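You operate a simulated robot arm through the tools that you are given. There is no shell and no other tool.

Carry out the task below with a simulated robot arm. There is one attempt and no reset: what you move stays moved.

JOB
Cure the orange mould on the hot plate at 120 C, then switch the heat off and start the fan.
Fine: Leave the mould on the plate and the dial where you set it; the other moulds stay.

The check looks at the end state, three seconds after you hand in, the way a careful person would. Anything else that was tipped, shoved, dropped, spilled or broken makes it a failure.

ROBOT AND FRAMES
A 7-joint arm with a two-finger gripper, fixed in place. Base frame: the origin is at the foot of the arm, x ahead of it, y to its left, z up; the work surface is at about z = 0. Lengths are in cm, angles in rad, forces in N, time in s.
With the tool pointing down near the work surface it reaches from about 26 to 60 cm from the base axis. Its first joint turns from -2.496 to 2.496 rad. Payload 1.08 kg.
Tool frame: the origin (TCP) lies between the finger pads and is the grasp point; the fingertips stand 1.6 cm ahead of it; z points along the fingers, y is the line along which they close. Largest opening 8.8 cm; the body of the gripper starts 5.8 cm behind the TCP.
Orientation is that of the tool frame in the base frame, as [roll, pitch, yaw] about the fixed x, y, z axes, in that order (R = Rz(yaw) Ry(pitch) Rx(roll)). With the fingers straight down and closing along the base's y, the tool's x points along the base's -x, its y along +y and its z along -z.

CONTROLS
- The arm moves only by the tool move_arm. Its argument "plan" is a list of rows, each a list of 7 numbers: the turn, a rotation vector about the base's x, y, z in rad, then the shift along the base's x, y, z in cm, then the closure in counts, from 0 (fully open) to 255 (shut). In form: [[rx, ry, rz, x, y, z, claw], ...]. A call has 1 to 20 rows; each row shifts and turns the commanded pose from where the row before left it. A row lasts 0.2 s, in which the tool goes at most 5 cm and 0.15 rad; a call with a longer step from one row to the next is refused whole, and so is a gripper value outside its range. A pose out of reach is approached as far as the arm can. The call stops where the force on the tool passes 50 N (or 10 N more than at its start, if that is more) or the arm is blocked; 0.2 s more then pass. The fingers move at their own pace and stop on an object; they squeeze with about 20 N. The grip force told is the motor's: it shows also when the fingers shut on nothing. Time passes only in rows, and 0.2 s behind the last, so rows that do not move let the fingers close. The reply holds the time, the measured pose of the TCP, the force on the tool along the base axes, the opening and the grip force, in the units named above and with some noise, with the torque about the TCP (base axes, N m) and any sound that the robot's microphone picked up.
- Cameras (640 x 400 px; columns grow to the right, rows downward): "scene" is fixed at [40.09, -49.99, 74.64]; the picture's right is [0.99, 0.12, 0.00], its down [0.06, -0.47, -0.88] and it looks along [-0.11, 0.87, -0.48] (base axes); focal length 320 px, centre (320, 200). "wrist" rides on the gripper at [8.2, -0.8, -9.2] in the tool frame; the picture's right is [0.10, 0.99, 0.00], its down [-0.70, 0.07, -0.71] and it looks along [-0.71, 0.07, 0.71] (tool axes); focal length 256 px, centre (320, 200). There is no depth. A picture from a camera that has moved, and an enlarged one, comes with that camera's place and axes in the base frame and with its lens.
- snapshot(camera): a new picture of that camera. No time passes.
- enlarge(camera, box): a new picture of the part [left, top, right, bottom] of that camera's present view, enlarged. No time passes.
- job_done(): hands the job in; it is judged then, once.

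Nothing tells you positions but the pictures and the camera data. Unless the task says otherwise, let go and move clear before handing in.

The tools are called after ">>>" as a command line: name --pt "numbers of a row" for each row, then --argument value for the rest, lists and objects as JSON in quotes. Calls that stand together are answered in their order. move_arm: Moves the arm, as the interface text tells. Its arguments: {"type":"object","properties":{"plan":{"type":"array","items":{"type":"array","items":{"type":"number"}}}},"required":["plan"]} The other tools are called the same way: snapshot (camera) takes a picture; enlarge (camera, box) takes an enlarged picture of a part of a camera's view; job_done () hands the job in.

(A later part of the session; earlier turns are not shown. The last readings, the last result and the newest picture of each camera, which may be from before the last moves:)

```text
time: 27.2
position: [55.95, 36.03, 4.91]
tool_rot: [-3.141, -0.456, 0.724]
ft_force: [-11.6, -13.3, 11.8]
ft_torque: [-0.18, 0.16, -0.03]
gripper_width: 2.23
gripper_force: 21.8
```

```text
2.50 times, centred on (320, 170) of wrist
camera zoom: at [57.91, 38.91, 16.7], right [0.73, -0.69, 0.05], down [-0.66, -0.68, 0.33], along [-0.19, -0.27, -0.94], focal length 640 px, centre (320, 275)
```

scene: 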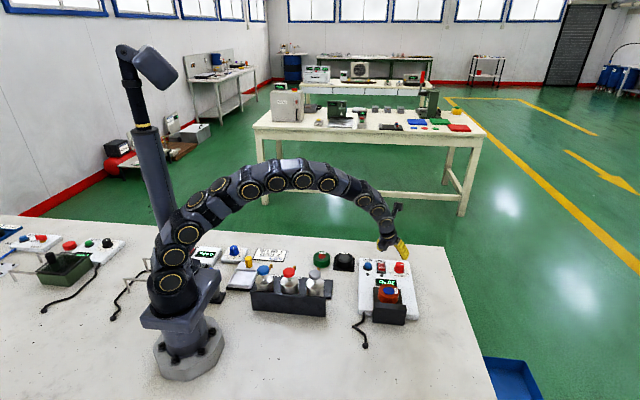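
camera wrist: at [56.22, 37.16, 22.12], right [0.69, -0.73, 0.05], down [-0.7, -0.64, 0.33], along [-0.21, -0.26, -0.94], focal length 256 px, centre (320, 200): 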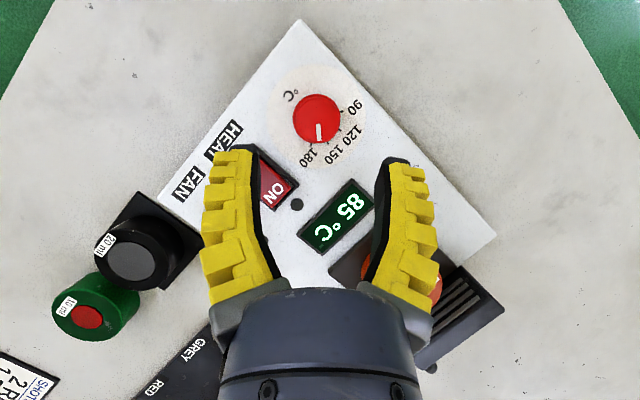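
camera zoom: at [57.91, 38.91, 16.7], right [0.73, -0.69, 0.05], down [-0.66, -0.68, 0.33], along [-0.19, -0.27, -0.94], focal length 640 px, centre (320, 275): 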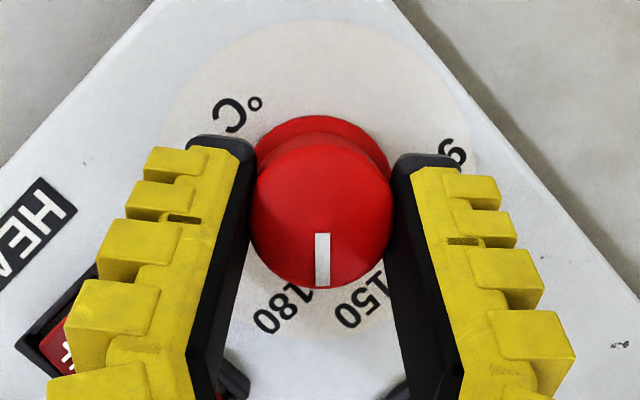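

Gripped again. I'll turn +0.49 rad, then check.

>>> move_arm --pt "0 0 0.125 0.045 -0.04 0 255" --pt "0 0 0.125 0.045 -0.04 0 255" --pt "0 0 0.12 0.045 -0.04 0 255" --pt "0 0 0.12 0.045 -0.04 0 255" --pt "0 0 0 0 0 0 255"

>>> enlarge --camera "wrist" --box '[240, 90, 400, 250]'

```text
time: 28.4
position: [56.19, 35.92, 4.9]
tool_rot: [3.14, -0.462, 1.215]
ft_force: [-6.7, -13.3, 6.6]
ft_torque: [-0.2, 0.02, 0.01]
gripper_width: 2.13
gripper_force: 21.8
```

```text
2.50 times, centred on (320, 170) of wrist
camera zoom: at [56.48, 39.38, 16.72], right [0.96, -0.26, 0.05], down [-0.26, -0.91, 0.32], along [-0.04, -0.33, -0.94], focal length 640 px, centre (320, 275)
```

zoom: 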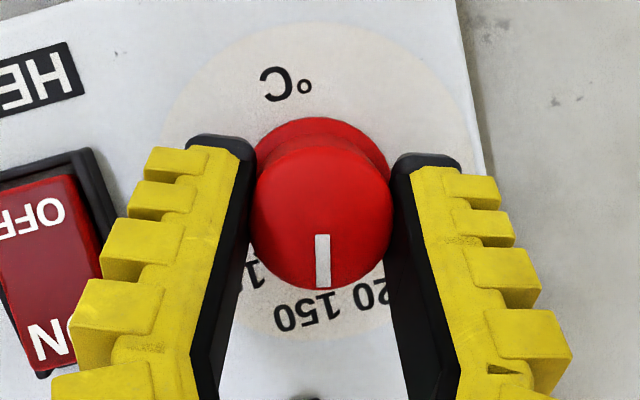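

The dial follows. I'll release, rise, rotate back, and measure the pointer.

>>> move_arm --pt "0 0 0 0 0 0 180" --pt "0 0 0 0 0 0 110" --pt "0 0 0 0 0 0 110" --pt "0 0 0 0 0 2.5 110" --pt "0 0 -0.125 -0.06 0.04 0 110" --pt "0 0 -0.125 -0.06 0.04 0 110" --pt "0 0 -0.125 -0.06 0.04 0 110" --pt "0 0 -0.125 -0.06 0.04 0 110" --pt "0 0 0 -1.0 -0.9 2.5 110" --pt "0 0 0 0 0 0 110"

>>> enlarge --camera "wrist" --box '[260, 60, 380, 200]'

>>> snapshot --camera "wrist"

```text
time: 30.6
position: [54.82, 35.37, 9.83]
tool_rot: [-3.141, -0.459, 0.713]
ft_force: [0.0, -0.1, 0.3]
ft_torque: [-0.01, 0.0, 0.01]
gripper_width: 5.43
gripper_force: 2.8
```

```text
2.86 times, centred on (320, 130) of wrist
camera zoom: at [56.82, 38.11, 21.69], right [0.72, -0.69, 0.05], down [-0.67, -0.67, 0.33], along [-0.19, -0.26, -0.94], focal length 731 px, centre (320, 400)
```

zoom: 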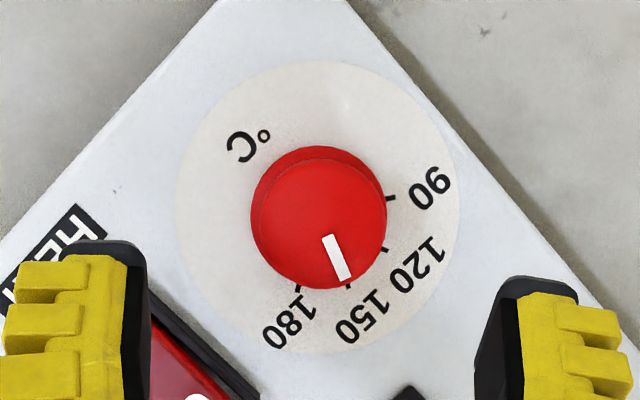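

```text
taken
camera wrist: at [56.82, 38.11, 21.69], right [0.72, -0.69, 0.05], down [-0.67, -0.67, 0.33], along [-0.19, -0.26, -0.94], focal length 256 px, centre (320, 200)
```

wrist: 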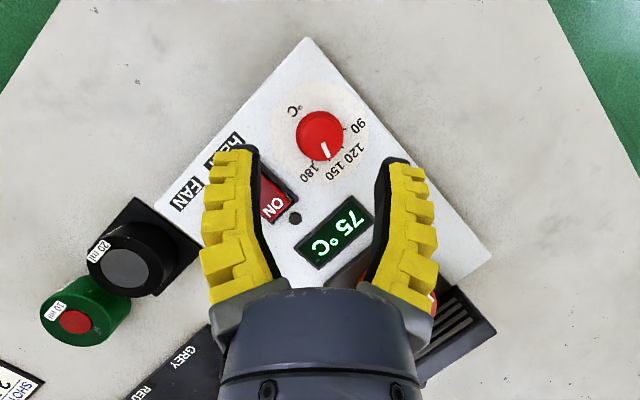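

The pointer is now at 150, so about +0.61 rad more is needed. I'll grip again and twist.

>>> move_arm --pt "0 0 -0.05 1.0 0.73 -2.4 110" --pt "0 0 0 0 0 -1.5 110" --pt "0 0 0 0 0 -1.05 110" --pt "0 0 0 0 0 0 110" --pt "0 0 0 0 0 0 200" --pt "0 0 0 0 0 0 255" --pt "0 0 0 0 0 0 255" --pt "0 0 0.122 0.048 -0.034 0 255" --pt "0 0 0.122 0.048 -0.034 0 255" --pt "0 0 0.122 0.048 -0.034 0 255" --pt "0 0 0.122 0.048 -0.034 0 255" --pt "0 0 0.122 0.048 -0.034 0 255" --pt "0 0 0 0 0 0 255"

>>> enlarge --camera "wrist" --box '[240, 90, 400, 250]'

```text
time: 33.4
position: [56.07, 35.67, 4.96]
tool_rot: [3.141, -0.46, 1.276]
ft_force: [1.0, -1.5, 3.5]
ft_torque: [0.26, -0.11, -0.02]
gripper_width: 2.2
gripper_force: 22.4
```

```text
2.50 times, centred on (320, 170) of wrist
camera zoom: at [56.23, 39.18, 16.74], right [0.98, -0.2, 0.05], down [-0.21, -0.92, 0.33], along [-0.02, -0.33, -0.94], focal length 640 px, centre (320, 275)
```

zoom: 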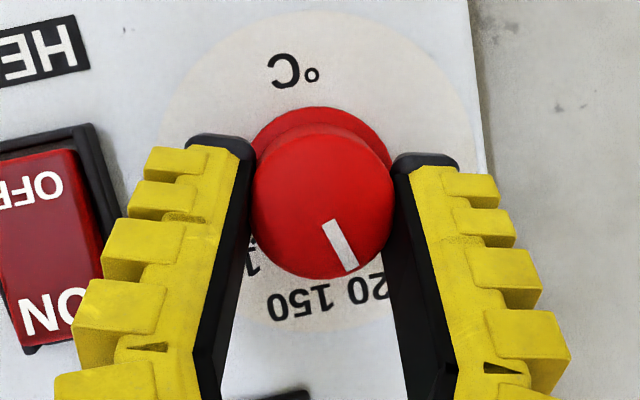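

>>> move_arm --pt "0 0 0 0 0 0 180" --pt "0 0 0 0 0 0 110" --pt "0 0 0 0 0 0 110" --pt "0 0 0 0 0 2.5 110" --pt "0 0 -0.125 -0.06 0.04 0 110" --pt "0 0 -0.125 -0.06 0.04 0 110" --pt "0 0 -0.125 -0.06 0.04 0 110" --pt "0 0 -0.125 -0.06 0.04 0 110" --pt "0 0 0 -0.8 -0.7 2.0 110" --pt "0 0 0 0 0 0 110"

>>> enlarge --camera "wrist" --box '[260, 60, 380, 200]'

>>> enlarge --camera "scene" --box '[360, 240, 430, 290]'

```text
time: 35.6
position: [55.03, 35.24, 9.2]
tool_rot: [-3.14, -0.459, 0.775]
ft_force: [-0.1, -0.4, 0.5]
ft_torque: [-0.01, -0.04, -0.02]
gripper_width: 5.44
gripper_force: 3.2
```

```text
2.86 times, centred on (320, 130) of wrist
camera zoom: at [56.82, 38.24, 21.16], right [0.76, -0.65, 0.05], down [-0.62, -0.71, 0.33], along [-0.18, -0.28, -0.94], focal length 731 px, centre (320, 400)
```

zoom: 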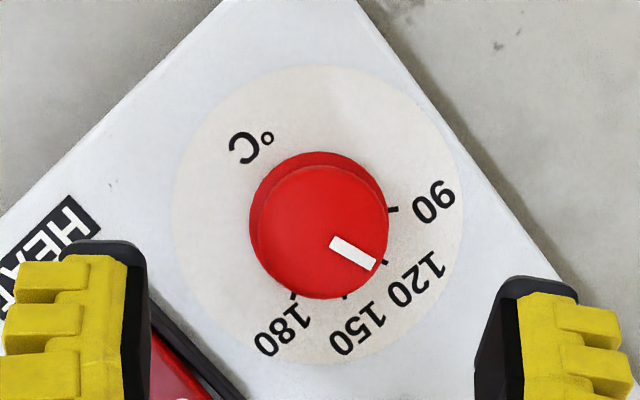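

```text
8.00 times, centred on (395, 265) of scene
camera zoom: at [40.09, -49.99, 74.64], right [0.99, 0.12, 0.0], down [0.06, -0.47, -0.88], along [-0.11, 0.87, -0.48], focal length 2558 px, centre (-280, -320)
```

zoom: 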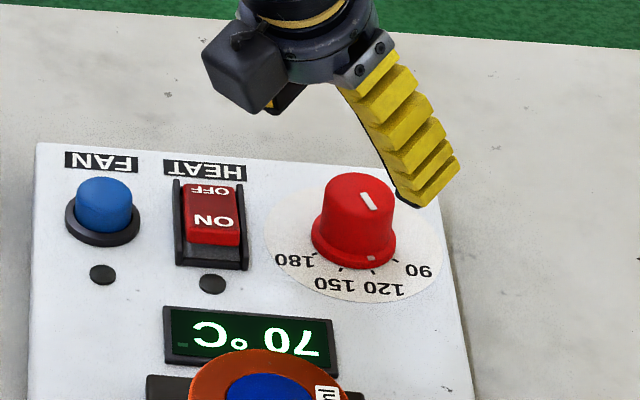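

>>> enlarge --camera "scene" --box '[390, 258, 412, 280]'

>>> enlarge --camera "wrist" --box '[290, 105, 350, 165]'

```text
16.00 times, centred on (401, 269) of scene
camera zoom: at [40.09, -49.99, 74.64], right [0.99, 0.12, 0.0], down [0.06, -0.47, -0.88], along [-0.11, 0.87, -0.48], focal length 5116 px, centre (-976, -904)
```

zoom: 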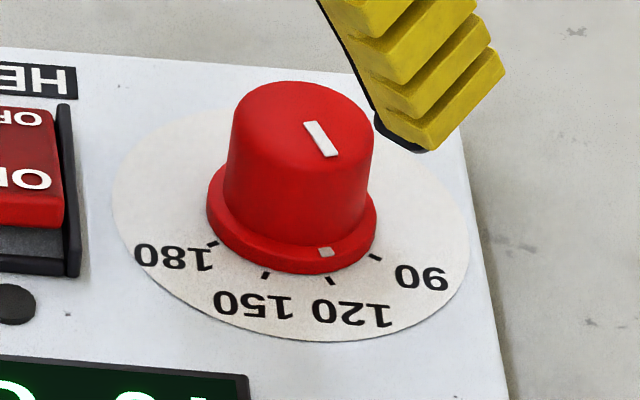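

```text
6.67 times, centred on (320, 135) of wrist
camera zoom: at [56.82, 38.24, 21.16], right [0.76, -0.65, 0.05], down [-0.62, -0.71, 0.33], along [-0.18, -0.28, -0.94], focal length 1707 px, centre (320, 633)
```

zoom: 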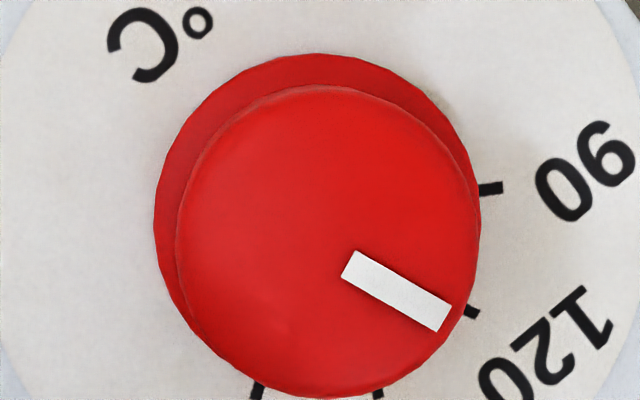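

Fitting the ticks, 120 is at about -69° and the pointer at about -69°, so the dial reads 120. Heat is off at 70 °C. Now I'll press the ON end of the rocker with closed fingers, near (50.25, 34.7).

>>> move_arm --pt "0 0 0 -2.29 -0.17 0 180" --pt "0 0 0 -2.29 -0.17 -0.5 255" --pt "0 0 0 0 0 -0.7 255" --pt "0 0 0 0 0 0 255"

>>> snapshot --camera "wrist"

>>> enlarge --camera "scene" --box '[360, 240, 430, 290]'

```text
time: 36.6
position: [50.35, 35.01, 8.16]
tool_rot: [3.141, -0.458, 0.771]
ft_force: [0.9, -0.3, -0.3]
ft_torque: [-0.01, -0.03, -0.04]
gripper_width: 0.0
gripper_force: 20.4
```

```text
taken
camera wrist: at [52.17, 37.78, 19.96], right [0.76, -0.65, 0.05], down [-0.62, -0.71, 0.33], along [-0.18, -0.28, -0.94], focal length 256 px, centre (320, 200)
```

wrist: 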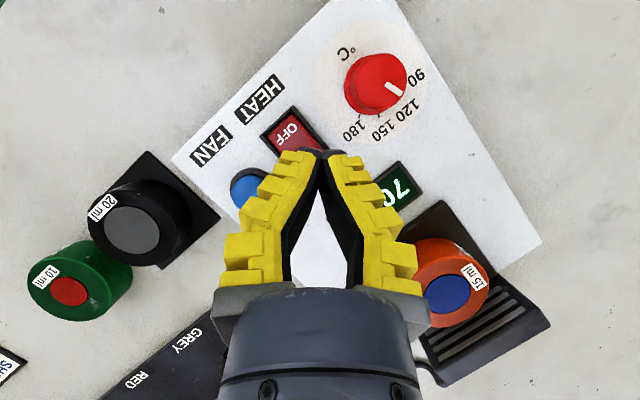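

```text
8.00 times, centred on (395, 265) of scene
camera zoom: at [40.09, -49.99, 74.64], right [0.99, 0.12, 0.0], down [0.06, -0.47, -0.88], along [-0.11, 0.87, -0.48], focal length 2558 px, centre (-280, -320)
```

zoom: 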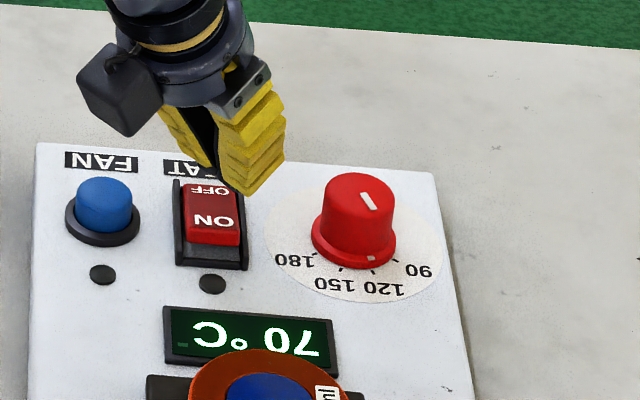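

>>> move_arm --pt "0 0 0 -0.2 0.3 -1.5 255" --pt "0 0 0 0 0 -1.0 255" --pt "0 0 0 0 0 -0.6 255"

>>> enlarge --camera "scene" --box '[360, 240, 430, 290]'

```text
time: 37.4
position: [50.11, 35.1, 5.12]
tool_rot: [-3.14, -0.46, 0.774]
ft_force: [-0.1, -2.2, 4.0]
ft_torque: [0.02, 0.03, 0.02]
gripper_width: 0.0
gripper_force: 19.9
heard: click
```

```text
8.00 times, centred on (395, 265) of scene
camera zoom: at [40.09, -49.99, 74.64], right [0.99, 0.12, 0.0], down [0.06, -0.47, -0.88], along [-0.11, 0.87, -0.48], focal length 2558 px, centre (-280, -320)
```

zoom: 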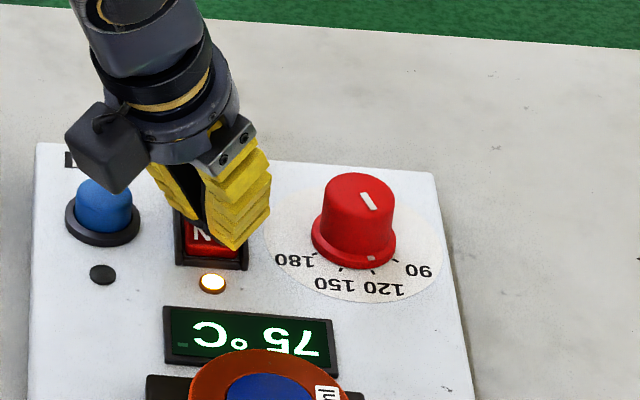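

Heat is on: lamp lit, display rising from 75 °C. I'll lift off and hover ready over the OFF end while watching the temperature.

>>> move_arm --pt "0 0 0 0 0 2.5 255" --pt "0 0 0 0.1 2.8 0 255"

>>> enlarge --camera "scene" --box '[360, 240, 430, 290]'

```text
time: 38.0
position: [50.21, 37.92, 7.38]
tool_rot: [3.14, -0.459, 0.775]
ft_force: [-0.1, -0.4, 0.2]
ft_torque: [0.0, -0.04, -0.01]
gripper_width: 0.0
gripper_force: 20.1
```

```text
8.00 times, centred on (395, 265) of scene
camera zoom: at [40.09, -49.99, 74.64], right [0.99, 0.12, 0.0], down [0.06, -0.47, -0.88], along [-0.11, 0.87, -0.48], focal length 2558 px, centre (-280, -320)
```

zoom: 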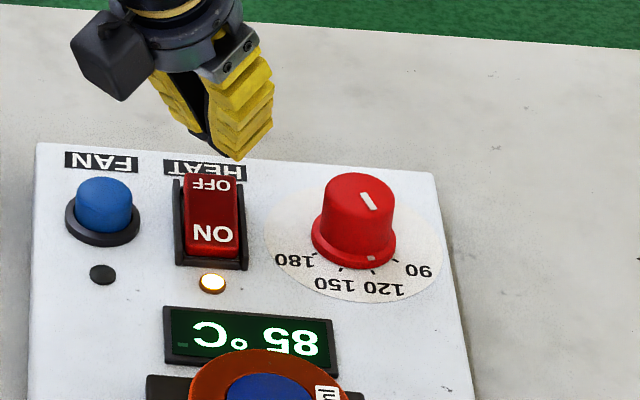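

>>> move_arm --pt "0 0 0 0 0 0 255" --pt "0 0 0 0 0 0 255" --pt "0 0 0 0 0 0 255" --pt "0 0 0 0 0 0 255"

>>> enlarge --camera "scene" --box '[360, 240, 430, 310]'

```text
time: 39.0
position: [50.15, 37.98, 7.44]
tool_rot: [3.14, -0.458, 0.775]
ft_force: [0.0, 0.0, 0.2]
ft_torque: [0.01, -0.03, 0.01]
gripper_width: 0.02
gripper_force: 20.2
```

```text
5.71 times, centred on (395, 275) of scene
camera zoom: at [40.09, -49.99, 74.64], right [0.99, 0.12, 0.0], down [0.06, -0.47, -0.88], along [-0.11, 0.87, -0.48], focal length 1827 px, centre (-109, -229)
```

zoom: 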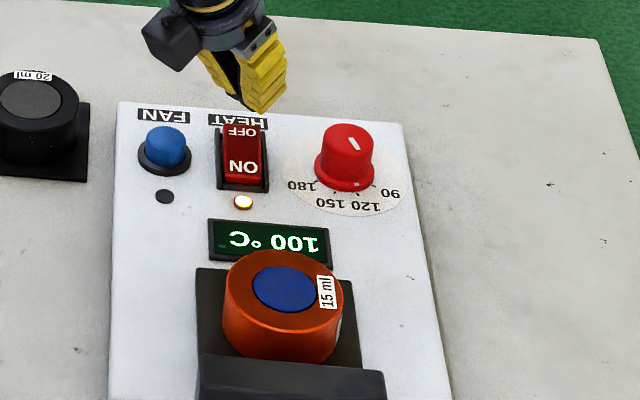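

It reads 100 °C and is climbing about 15 °C/s. I'll wait on.

>>> move_arm --pt "0 0 0 0 0 0 255" --pt "0 0 0 0 0 0 255" --pt "0 0 0 0 0 0 255" --pt "0 0 0 0 0 0 255"

>>> enlarge --camera "scene" --box '[360, 240, 430, 310]'

```text
time: 40.0
position: [50.19, 37.87, 7.53]
tool_rot: [3.142, -0.459, 0.776]
ft_force: [0.4, 0.6, 1.1]
ft_torque: [0.0, 0.01, -0.04]
gripper_width: 0.0
gripper_force: 20.0
```

```text
5.71 times, centred on (395, 275) of scene
camera zoom: at [40.09, -49.99, 74.64], right [0.99, 0.12, 0.0], down [0.06, -0.47, -0.88], along [-0.11, 0.87, -0.48], focal length 1827 px, centre (-109, -229)
```

zoom: 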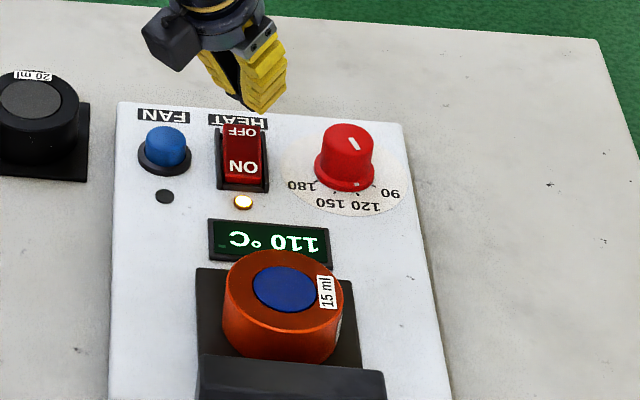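

>>> move_arm --pt "0 0 0 0 0 0 255" --pt "0 0 0 0 0 0 255" --pt "0 0 0 0 0 0 255" --pt "0 0 0 0 0 0 255"

>>> enlarge --camera "scene" --box '[360, 240, 430, 310]'

```text
time: 41.0
position: [50.19, 37.94, 7.47]
tool_rot: [-3.14, -0.458, 0.775]
ft_force: [0.4, 0.3, 0.1]
ft_torque: [0.05, -0.04, 0.03]
gripper_width: 0.02
gripper_force: 20.0
```

```text
5.71 times, centred on (395, 275) of scene
camera zoom: at [40.09, -49.99, 74.64], right [0.99, 0.12, 0.0], down [0.06, -0.47, -0.88], along [-0.11, 0.87, -0.48], focal length 1827 px, centre (-109, -229)
```

zoom: 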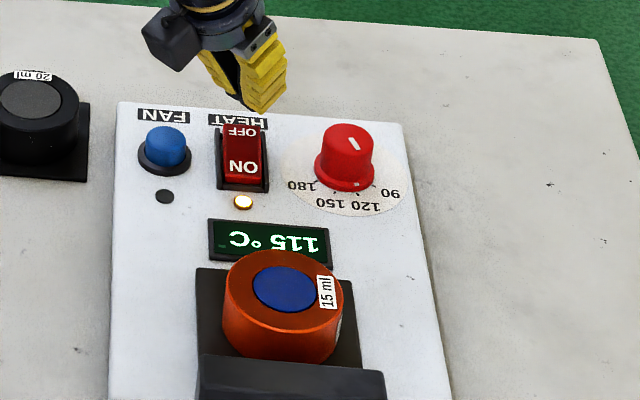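

It is approaching the setpoint asymptotically, so overshoot is unlikely. I'll keep waiting.

>>> move_arm --pt "0 0 0 0 0 0 255" --pt "0 0 0 0 0 0 255" --pt "0 0 0 0 0 0 255" --pt "0 0 0 0 0 0 255" --pt "0 0 0 0 0 0 255" --pt "0 0 0 0 0 0 255" --pt "0 0 0 0 0 0 255"

>>> enlarge --camera "scene" --box '[360, 240, 430, 310]'

>>> snapshot --camera "wrist"

```text
time: 42.6
position: [50.33, 37.89, 7.55]
tool_rot: [-3.141, -0.458, 0.775]
ft_force: [1.1, 0.2, 0.3]
ft_torque: [-0.01, 0.02, -0.03]
gripper_width: 0.0
gripper_force: 20.3
```

```text
5.71 times, centred on (395, 275) of scene
camera zoom: at [40.09, -49.99, 74.64], right [0.99, 0.12, 0.0], down [0.06, -0.47, -0.88], along [-0.11, 0.87, -0.48], focal length 1827 px, centre (-109, -229)
```

zoom: 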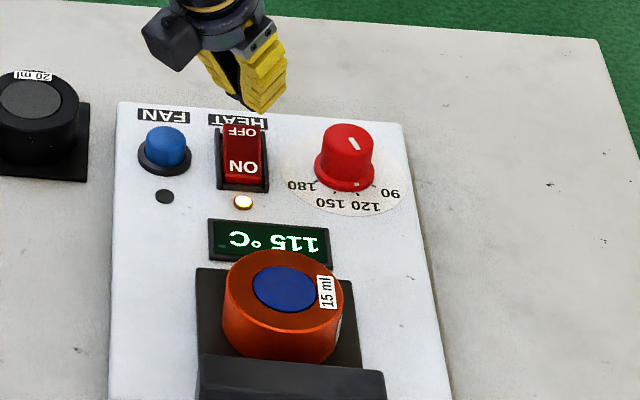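

```text
taken
camera wrist: at [51.96, 40.86, 19.33], right [0.76, -0.65, 0.05], down [-0.62, -0.71, 0.33], along [-0.18, -0.28, -0.94], focal length 256 px, centre (320, 200)
```

wrist: 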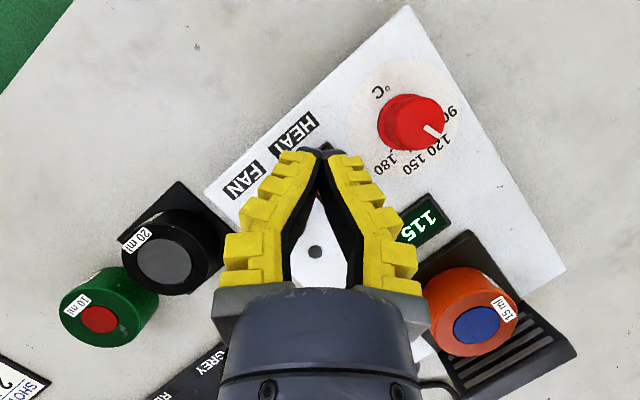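

>>> move_arm --pt "0 0 0 0 0 0 255" --pt "0 0 0 0 0 0 255" --pt "0 0 0 0 0 0 255" --pt "0 0 0 0 0 0 255" --pt "0 0 0 0 0 0 255" --pt "0 0 0 0 0 0 255" --pt "0 0 0 0 0 0 255" --pt "0 0 0 0 0 0 255" --pt "0 0 0 0 0 0 255" --pt "0 0 0 0 0 0 255"

>>> enlarge --camera "scene" --box '[360, 240, 430, 310]'

```text
time: 44.8
position: [50.03, 37.93, 7.47]
tool_rot: [3.141, -0.461, 0.775]
ft_force: [0.3, -0.2, -0.8]
ft_torque: [0.01, 0.02, -0.04]
gripper_width: 0.0
gripper_force: 19.7
```

```text
5.71 times, centred on (395, 275) of scene
camera zoom: at [40.09, -49.99, 74.64], right [0.99, 0.12, 0.0], down [0.06, -0.47, -0.88], along [-0.11, 0.87, -0.48], focal length 1827 px, centre (-109, -229)
```

zoom: 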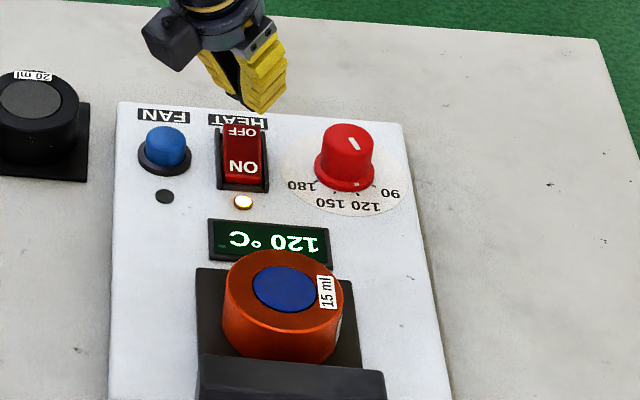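

The display shows 120 °C. I'll hold a few seconds to cure, watching for a change or drift.

>>> move_arm --pt "0 0 0 0 0 0 255" --pt "0 0 0 0 0 0 255" --pt "0 0 0 0 0 0 255" --pt "0 0 0 0 0 0 255" --pt "0 0 0 0 0 0 255" --pt "0 0 0 0 0 0 255" --pt "0 0 0 0 0 0 255" --pt "0 0 0 0 0 0 255" --pt "0 0 0 0 0 0 255" --pt "0 0 0 0 0 0 255" --pt "0 0 0 0 0 0 255" --pt "0 0 0 0 0 0 255" --pt "0 0 0 0 0 0 255" --pt "0 0 0 0 0 0 255" --pt "0 0 0 0 0 0 255"

>>> enlarge --camera "scene" --box '[360, 240, 430, 310]'

>>> enlarge --camera "scene" --box '[370, 275, 415, 305]'

```text
time: 48.0
position: [50.29, 37.93, 7.48]
tool_rot: [3.141, -0.46, 0.774]
ft_force: [-0.7, 0.6, 0.0]
ft_torque: [-0.01, 0.03, 0.05]
gripper_width: 0.0
gripper_force: 20.1
```

```text
5.71 times, centred on (395, 275) of scene
camera zoom: at [40.09, -49.99, 74.64], right [0.99, 0.12, 0.0], down [0.06, -0.47, -0.88], along [-0.11, 0.87, -0.48], focal length 1827 px, centre (-109, -229)
```

zoom: 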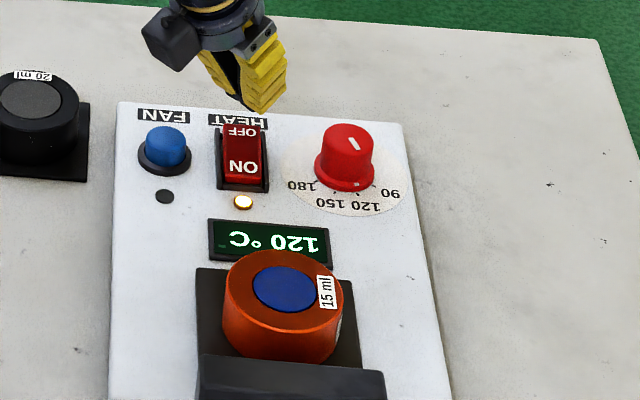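

```text
13.33 times, centred on (392, 290) of scene
camera zoom: at [40.09, -49.99, 74.64], right [0.99, 0.12, 0.0], down [0.06, -0.47, -0.88], along [-0.11, 0.87, -0.48], focal length 4264 px, centre (-647, -1000)
```

zoom: 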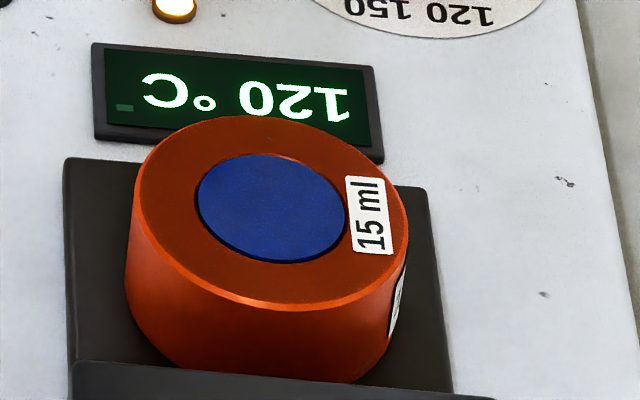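

There's a small label on the side of the mould, and a dim mark on the display. I'll read both more closely.

>>> enlarge --camera "scene" --box '[394, 290, 402, 302]'

>>> enlarge --camera "scene" --box '[374, 276, 396, 290]'

>>> enlarge --camera "wrist" --box '[400, 190, 580, 370]'

>>> enlarge --camera "wrist" --box '[395, 190, 445, 250]'

```text
16.00 times, centred on (398, 296) of scene
camera zoom: at [40.09, -49.99, 74.64], right [0.99, 0.12, 0.0], down [0.06, -0.47, -0.88], along [-0.11, 0.87, -0.48], focal length 5116 px, centre (-928, -1336)
```

zoom: 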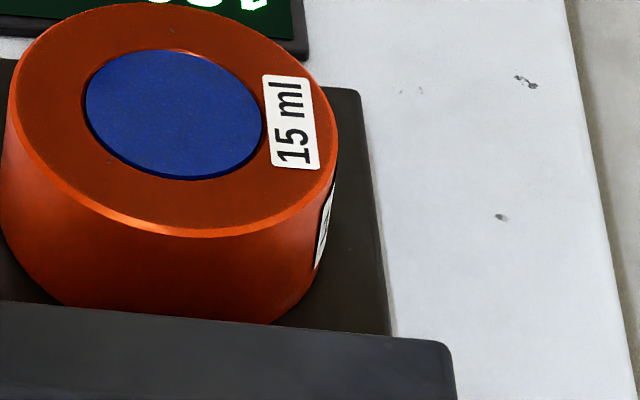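

```text
16.00 times, centred on (385, 283) of scene
camera zoom: at [40.09, -49.99, 74.64], right [0.99, 0.12, 0.0], down [0.06, -0.47, -0.88], along [-0.11, 0.87, -0.48], focal length 5116 px, centre (-720, -1128)
```

zoom: 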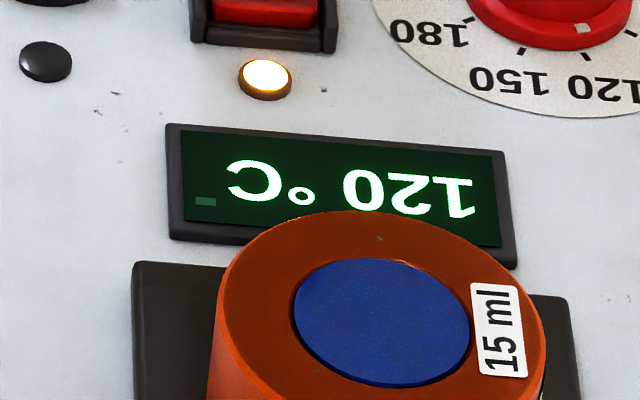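

```text
2.22 times, centred on (490, 280) of wrist
camera zoom: at [51.96, 40.86, 19.32], right [0.76, -0.65, 0.05], down [-0.62, -0.71, 0.33], along [-0.18, -0.28, -0.94], focal length 569 px, centre (-58, 22)
```

zoom: 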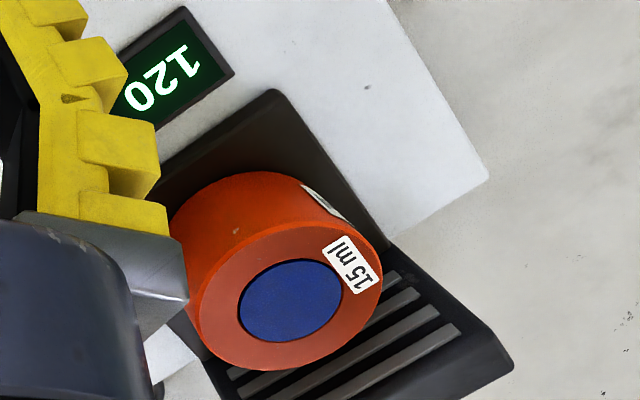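

```text
6.67 times, centred on (420, 220) of wrist
camera zoom: at [51.96, 40.86, 19.32], right [0.76, -0.65, 0.05], down [-0.62, -0.71, 0.33], along [-0.18, -0.28, -0.94], focal length 1707 px, centre (-347, 67)
```

zoom: 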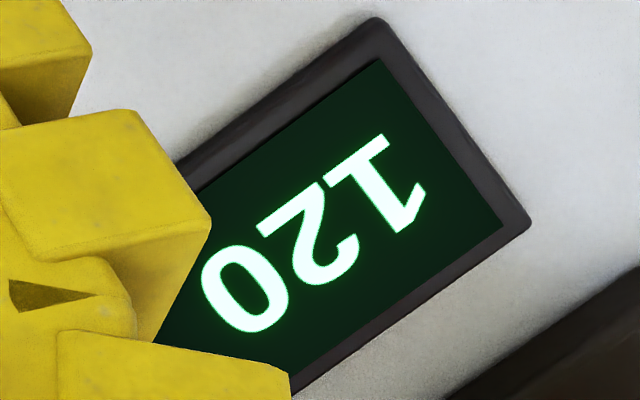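

The label on the mould's +x side may state the cure time. I'll swing the wrist camera round to read it.

>>> move_arm --pt "0 0 0 2.57 -2.63 1.2 255" --pt "0 0 0 2.57 -2.63 0.8 255" --pt "0 0 0 2.57 -2.63 0.5 255"

>>> snapshot --camera "wrist"

```text
time: 48.8
position: [57.8, 30.04, 10.34]
tool_rot: [3.141, -0.457, 0.775]
ft_force: [-0.6, 0.3, -0.5]
ft_torque: [0.02, -0.01, 0.0]
gripper_width: 0.02
gripper_force: 20.2
```

```text
taken
camera wrist: at [59.6, 33.08, 22.11], right [0.76, -0.65, 0.05], down [-0.62, -0.71, 0.33], along [-0.18, -0.28, -0.94], focal length 256 px, centre (320, 200)
```

wrist: 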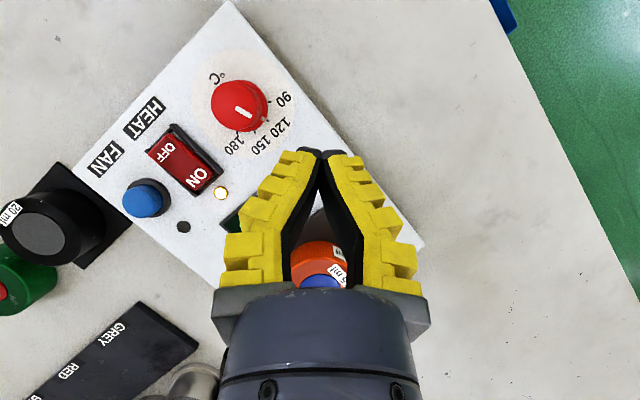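

>>> enlarge --camera "wrist" --box '[325, 235, 355, 285]'

>>> enlarge --camera "scene" --box '[360, 250, 430, 310]'

```text
8.00 times, centred on (340, 260) of wrist
camera zoom: at [59.6, 33.08, 22.11], right [0.76, -0.65, 0.05], down [-0.62, -0.71, 0.33], along [-0.18, -0.28, -0.94], focal length 2048 px, centre (160, -280)
```

zoom: 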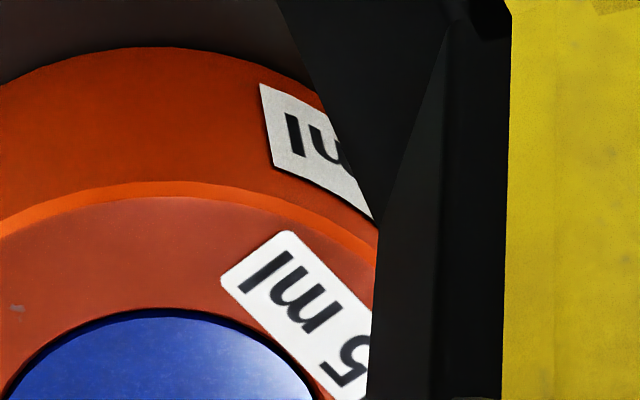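

```text
6.67 times, centred on (395, 280) of scene
camera zoom: at [40.09, -49.99, 74.64], right [0.99, 0.12, 0.0], down [0.06, -0.47, -0.88], along [-0.11, 0.87, -0.48], focal length 2132 px, centre (-180, -333)
```

zoom: 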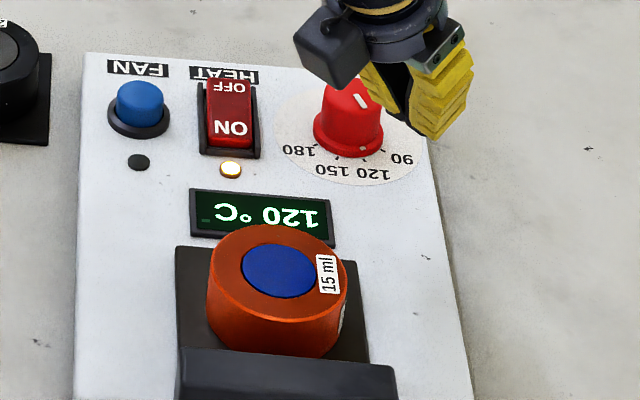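

The side label just repeats "15 ml". The dim corner mark on the display may be a status indicator. I'll return to hover over OFF and keep waiting and listening for a cure signal.

>>> move_arm --pt "0 0 0 -2.57 2.63 -0.3 255" --pt "0 0 0 -2.57 2.63 -0.8 255" --pt "0 0 0 -2.57 2.63 -1.4 255" --pt "0 0 0 0 0 0 255" --pt "0 0 0 0 0 0 255" --pt "0 0 0 0 0 0 255" --pt "0 0 0 0 0 0 255" --pt "0 0 0 0 0 0 255"

>>> enlarge --camera "scene" --box '[374, 276, 396, 290]'

```text
time: 50.6
position: [50.23, 38.08, 7.76]
tool_rot: [3.141, -0.46, 0.774]
ft_force: [-0.1, -1.0, 0.0]
ft_torque: [-0.02, -0.03, -0.02]
gripper_width: 0.0
gripper_force: 19.7
```

```text
16.00 times, centred on (385, 283) of scene
camera zoom: at [40.09, -49.99, 74.64], right [0.99, 0.12, 0.0], down [0.06, -0.47, -0.88], along [-0.11, 0.87, -0.48], focal length 5116 px, centre (-720, -1128)
```

zoom: 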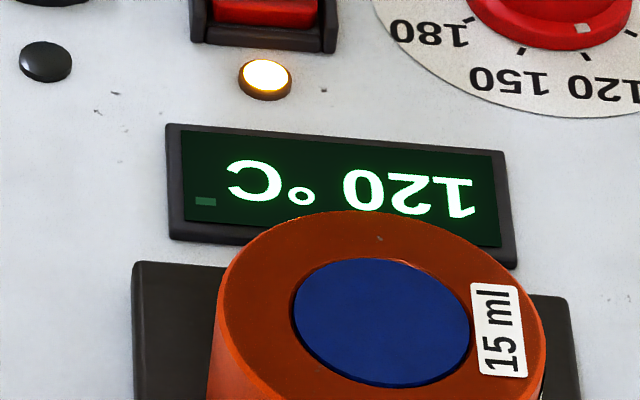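

>>> move_arm --pt "0 0 0 0 0 0 255" --pt "0 0 0 0 0 0 255" --pt "0 0 0 0 0 0 255" --pt "0 0 0 0 0 0 255" --pt "0 0 0 0 0 0 255" --pt "0 0 0 0 0 0 255" --pt "0 0 0 0 0 0 255" --pt "0 0 0 0 0 0 255" --pt "0 0 0 0 0 0 255" --pt "0 0 0 0 0 0 255" --pt "0 0 0 0 0 0 255" --pt "0 0 0 0 0 0 255" --pt "0 0 0 0 0 0 255" --pt "0 0 0 0 0 0 255" --pt "0 0 0 0 0 0 255" --pt "0 0 0 0 0 0 255" --pt "0 0 0 0 0 0 255" --pt "0 0 0 0 0 0 255" --pt "0 0 0 0 0 0 255" --pt "0 0 0 0 0 0 255"

>>> enlarge --camera "scene" --box '[374, 276, 396, 290]'

>>> enlarge --camera "scene" --box '[360, 250, 430, 310]'

```text
time: 54.8
position: [50.3, 38.31, 7.88]
tool_rot: [-3.141, -0.459, 0.774]
ft_force: [0.0, 0.8, -0.5]
ft_torque: [-0.01, 0.0, 0.0]
gripper_width: 0.0
gripper_force: 19.8
```

```text
16.00 times, centred on (385, 283) of scene
camera zoom: at [40.09, -49.99, 74.64], right [0.99, 0.12, 0.0], down [0.06, -0.47, -0.88], along [-0.11, 0.87, -0.48], focal length 5116 px, centre (-720, -1128)
```

zoom: 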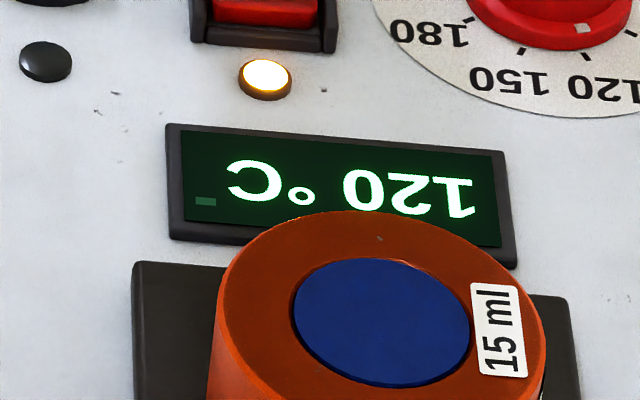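

```text
6.67 times, centred on (395, 280) of scene
camera zoom: at [40.09, -49.99, 74.64], right [0.99, 0.12, 0.0], down [0.06, -0.47, -0.88], along [-0.11, 0.87, -0.48], focal length 2132 px, centre (-180, -333)
```

zoom: 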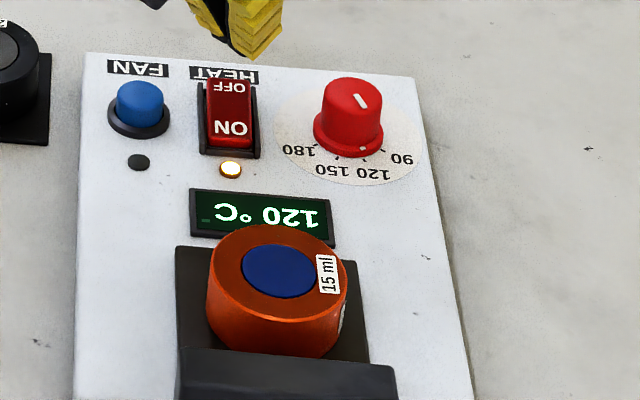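

It's stable at 120 °C. I'll give it another stretch to be sure it's cured and compare the fill's appearance.

>>> move_arm --pt "0 0 0 0 0 0 255" --pt "0 0 0 0 0 0 255" --pt "0 0 0 0 0 0 255" --pt "0 0 0 0 0 0 255" --pt "0 0 0 0 0 0 255" --pt "0 0 0 0 0 0 255" --pt "0 0 0 0 0 0 255" --pt "0 0 0 0 0 0 255" --pt "0 0 0 0 0 0 255" --pt "0 0 0 0 0 0 255" --pt "0 0 0 0 0 0 255" --pt "0 0 0 0 0 0 255" --pt "0 0 0 0 0 0 255" --pt "0 0 0 0 0 0 255" --pt "0 0 0 0 0 0 255" --pt "0 0 0 0 0 0 255" --pt "0 0 0 0 0 0 255" --pt "0 0 0 0 0 0 255" --pt "0 0 0 0 0 0 255" --pt "0 0 0 0 0 0 255"

>>> enlarge --camera "scene" --box '[374, 276, 396, 290]'

>>> snapshot --camera "scene"

```text
time: 59.0
position: [50.17, 38.2, 7.67]
tool_rot: [3.141, -0.458, 0.775]
ft_force: [-0.9, -1.0, -0.1]
ft_torque: [-0.02, -0.01, 0.02]
gripper_width: 0.05
gripper_force: 20.4
```

```text
16.00 times, centred on (385, 283) of scene
camera zoom: at [40.09, -49.99, 74.64], right [0.99, 0.12, 0.0], down [0.06, -0.47, -0.88], along [-0.11, 0.87, -0.48], focal length 5116 px, centre (-720, -1128)
```

zoom: 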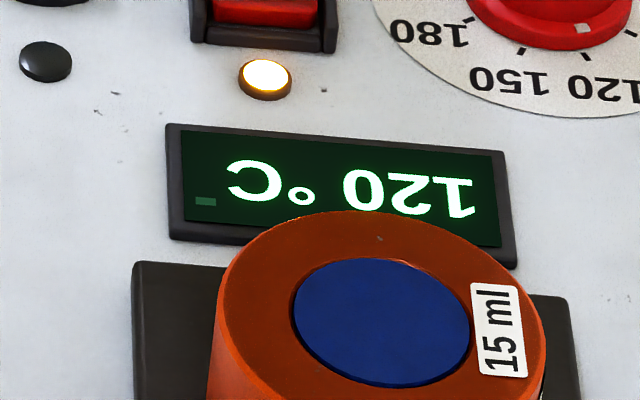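

```text
taken
```

scene: 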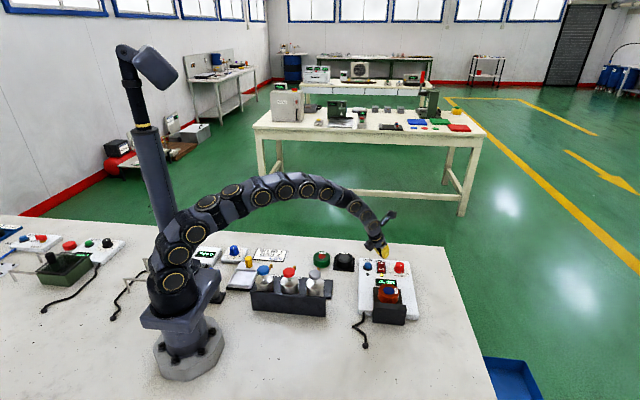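

The fill seems to be changing slowly, turning smoother and brighter, which may be cure progress. I'll keep holding until it stops changing.

>>> move_arm --pt "0 0 0 0 0 0 255" --pt "0 0 0 0 0 0 255" --pt "0 0 0 0 0 0 255" --pt "0 0 0 0 0 0 255" --pt "0 0 0 0 0 0 255" --pt "0 0 0 0 0 0 255" --pt "0 0 0 0 0 0 255" --pt "0 0 0 0 0 0 255" --pt "0 0 0 0 0 0 255" --pt "0 0 0 0 0 0 255" --pt "0 0 0 0 0 0 255" --pt "0 0 0 0 0 0 255" --pt "0 0 0 0 0 0 255" --pt "0 0 0 0 0 0 255" --pt "0 0 0 0 0 0 255" --pt "0 0 0 0 0 0 255" --pt "0 0 0 0 0 0 255" --pt "0 0 0 0 0 0 255" --pt "0 0 0 0 0 0 255" --pt "0 0 0 0 0 0 255"

>>> enlarge --camera "scene" --box '[374, 276, 396, 290]'

```text
time: 63.2
position: [50.24, 38.14, 7.71]
tool_rot: [-3.141, -0.459, 0.775]
ft_force: [0.3, -0.7, -0.5]
ft_torque: [0.02, 0.04, -0.04]
gripper_width: 0.0
gripper_force: 19.4
```

```text
16.00 times, centred on (385, 283) of scene
camera zoom: at [40.09, -49.99, 74.64], right [0.99, 0.12, 0.0], down [0.06, -0.47, -0.88], along [-0.11, 0.87, -0.48], focal length 5116 px, centre (-720, -1128)
```

zoom: 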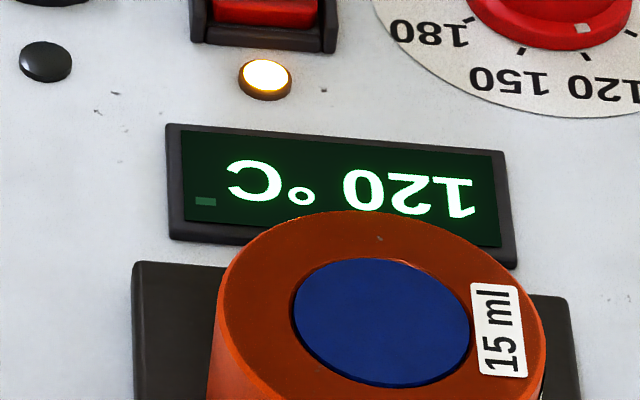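

About 20 s at a steady 120 °C, and the fill has stopped changing. Now I'll press OFF.

>>> move_arm --pt "0 0 0 0 -0.05 -1.2 255" --pt "0 0 0 0 0 -1.0 255" --pt "0 0 0 0 0 -0.5 255"

>>> enlarge --camera "scene" --box '[360, 250, 430, 310]'

```text
time: 64.0
position: [50.28, 38.03, 4.92]
tool_rot: [-3.141, -0.459, 0.776]
ft_force: [0.8, -0.1, 1.1]
ft_torque: [0.03, 0.04, 0.0]
gripper_width: 0.03
gripper_force: 20.0
```

```text
6.67 times, centred on (395, 280) of scene
camera zoom: at [40.09, -49.99, 74.64], right [0.99, 0.12, 0.0], down [0.06, -0.47, -0.88], along [-0.11, 0.87, -0.48], focal length 2132 px, centre (-180, -333)
```

zoom: 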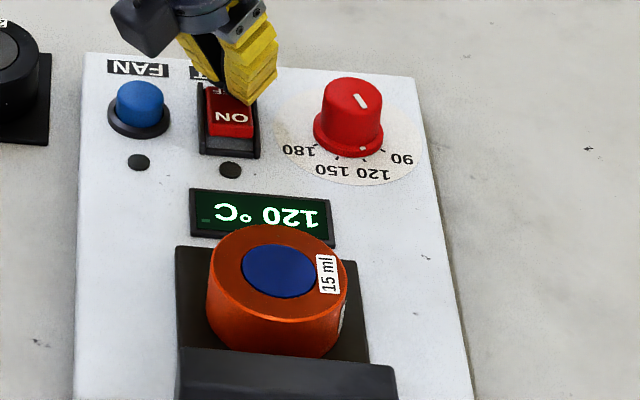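

Heat is off; the lamp is dark. Next I'll press the blue FAN button near (45.7, 36.0).

>>> move_arm --pt "0 0 0 0 0 3.2 255" --pt "0 0 0 -2.2 -0.95 0 255" --pt "0 0 0 -2.2 -0.95 0 255" --pt "0 0 0 0 0 0 255"

>>> snapshot --camera "wrist"

>>> enlarge --camera "scene" --box '[350, 240, 420, 290]'

```text
time: 65.0
position: [45.77, 36.09, 8.26]
tool_rot: [3.142, -0.459, 0.775]
ft_force: [0.4, -0.1, -0.2]
ft_torque: [0.0, 0.01, -0.05]
gripper_width: 0.0
gripper_force: 19.8
```

```text
taken
camera wrist: at [47.58, 38.96, 20.06], right [0.76, -0.65, 0.05], down [-0.62, -0.71, 0.33], along [-0.18, -0.28, -0.94], focal length 256 px, centre (320, 200)
```

wrist: 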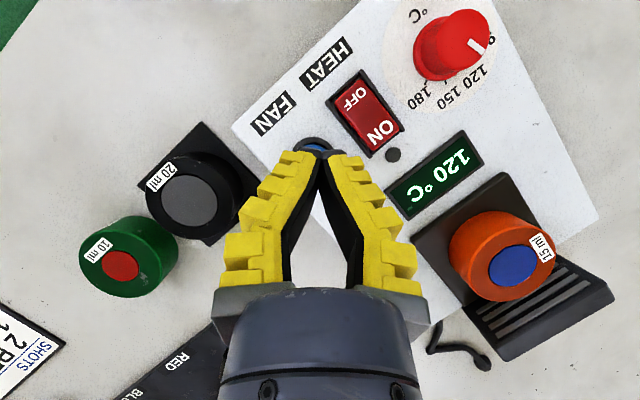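

```text
8.00 times, centred on (385, 265) of scene
camera zoom: at [40.09, -49.99, 74.64], right [0.99, 0.12, 0.0], down [0.06, -0.47, -0.88], along [-0.11, 0.87, -0.48], focal length 2558 px, centre (-200, -320)
```

zoom: 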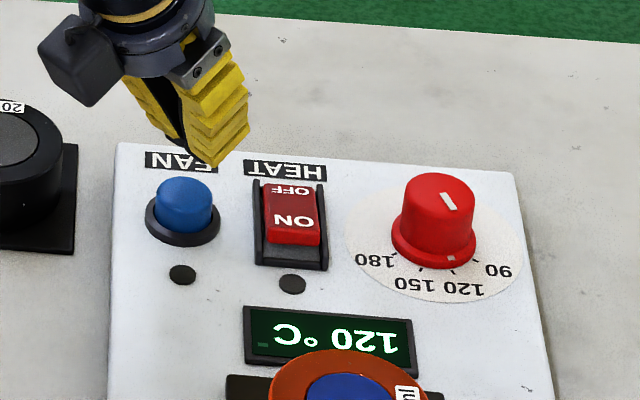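

>>> move_arm --pt "0 0 0 -0.15 0.15 -1.2 255" --pt "0 0 0 0 0 -0.8 255" --pt "0 0 0 0 0 -0.4 255"

>>> enlarge --camera "scene" --box '[350, 240, 420, 290]'

```text
time: 65.8
position: [45.82, 36.21, 5.59]
tool_rot: [-3.141, -0.459, 0.774]
ft_force: [0.2, 0.9, -0.2]
ft_torque: [-0.01, -0.01, 0.03]
gripper_width: 0.01
gripper_force: 19.9
```

```text
8.00 times, centred on (385, 265) of scene
camera zoom: at [40.09, -49.99, 74.64], right [0.99, 0.12, 0.0], down [0.06, -0.47, -0.88], along [-0.11, 0.87, -0.48], focal length 2558 px, centre (-200, -320)
```

zoom: 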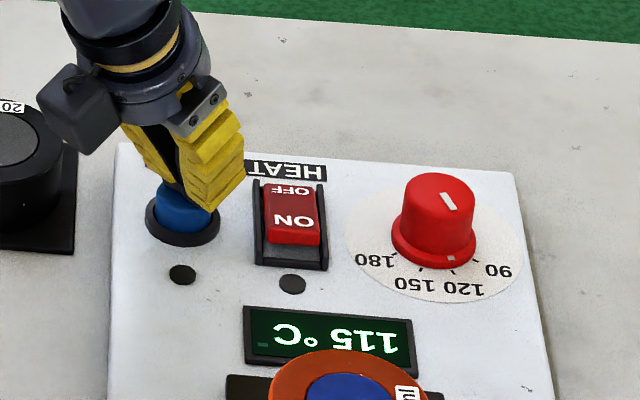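

>>> move_arm --pt "0 0 0 0 0 -0.3 255" --pt "0 0 0 0 0 -0.3 255"

>>> enlarge --camera "scene" --box '[350, 240, 420, 290]'

```text
time: 66.4
position: [45.69, 36.17, 5.06]
tool_rot: [-3.141, -0.458, 0.772]
ft_force: [0.8, 0.3, 2.6]
ft_torque: [0.02, -0.02, 0.02]
gripper_width: 0.6
gripper_force: 21.4
heard: click
```

```text
8.00 times, centred on (385, 265) of scene
camera zoom: at [40.09, -49.99, 74.64], right [0.99, 0.12, 0.0], down [0.06, -0.47, -0.88], along [-0.11, 0.87, -0.48], focal length 2558 px, centre (-200, -320)
```

zoom: 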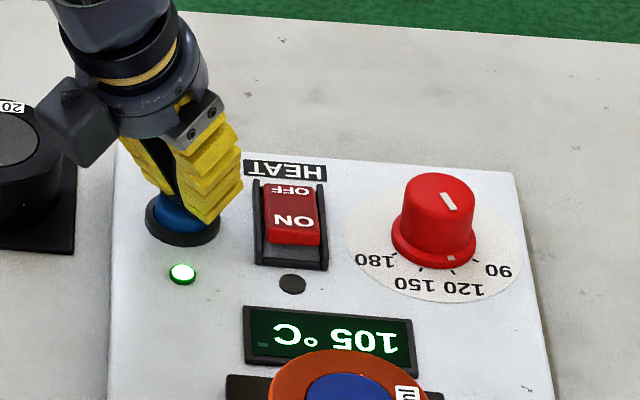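

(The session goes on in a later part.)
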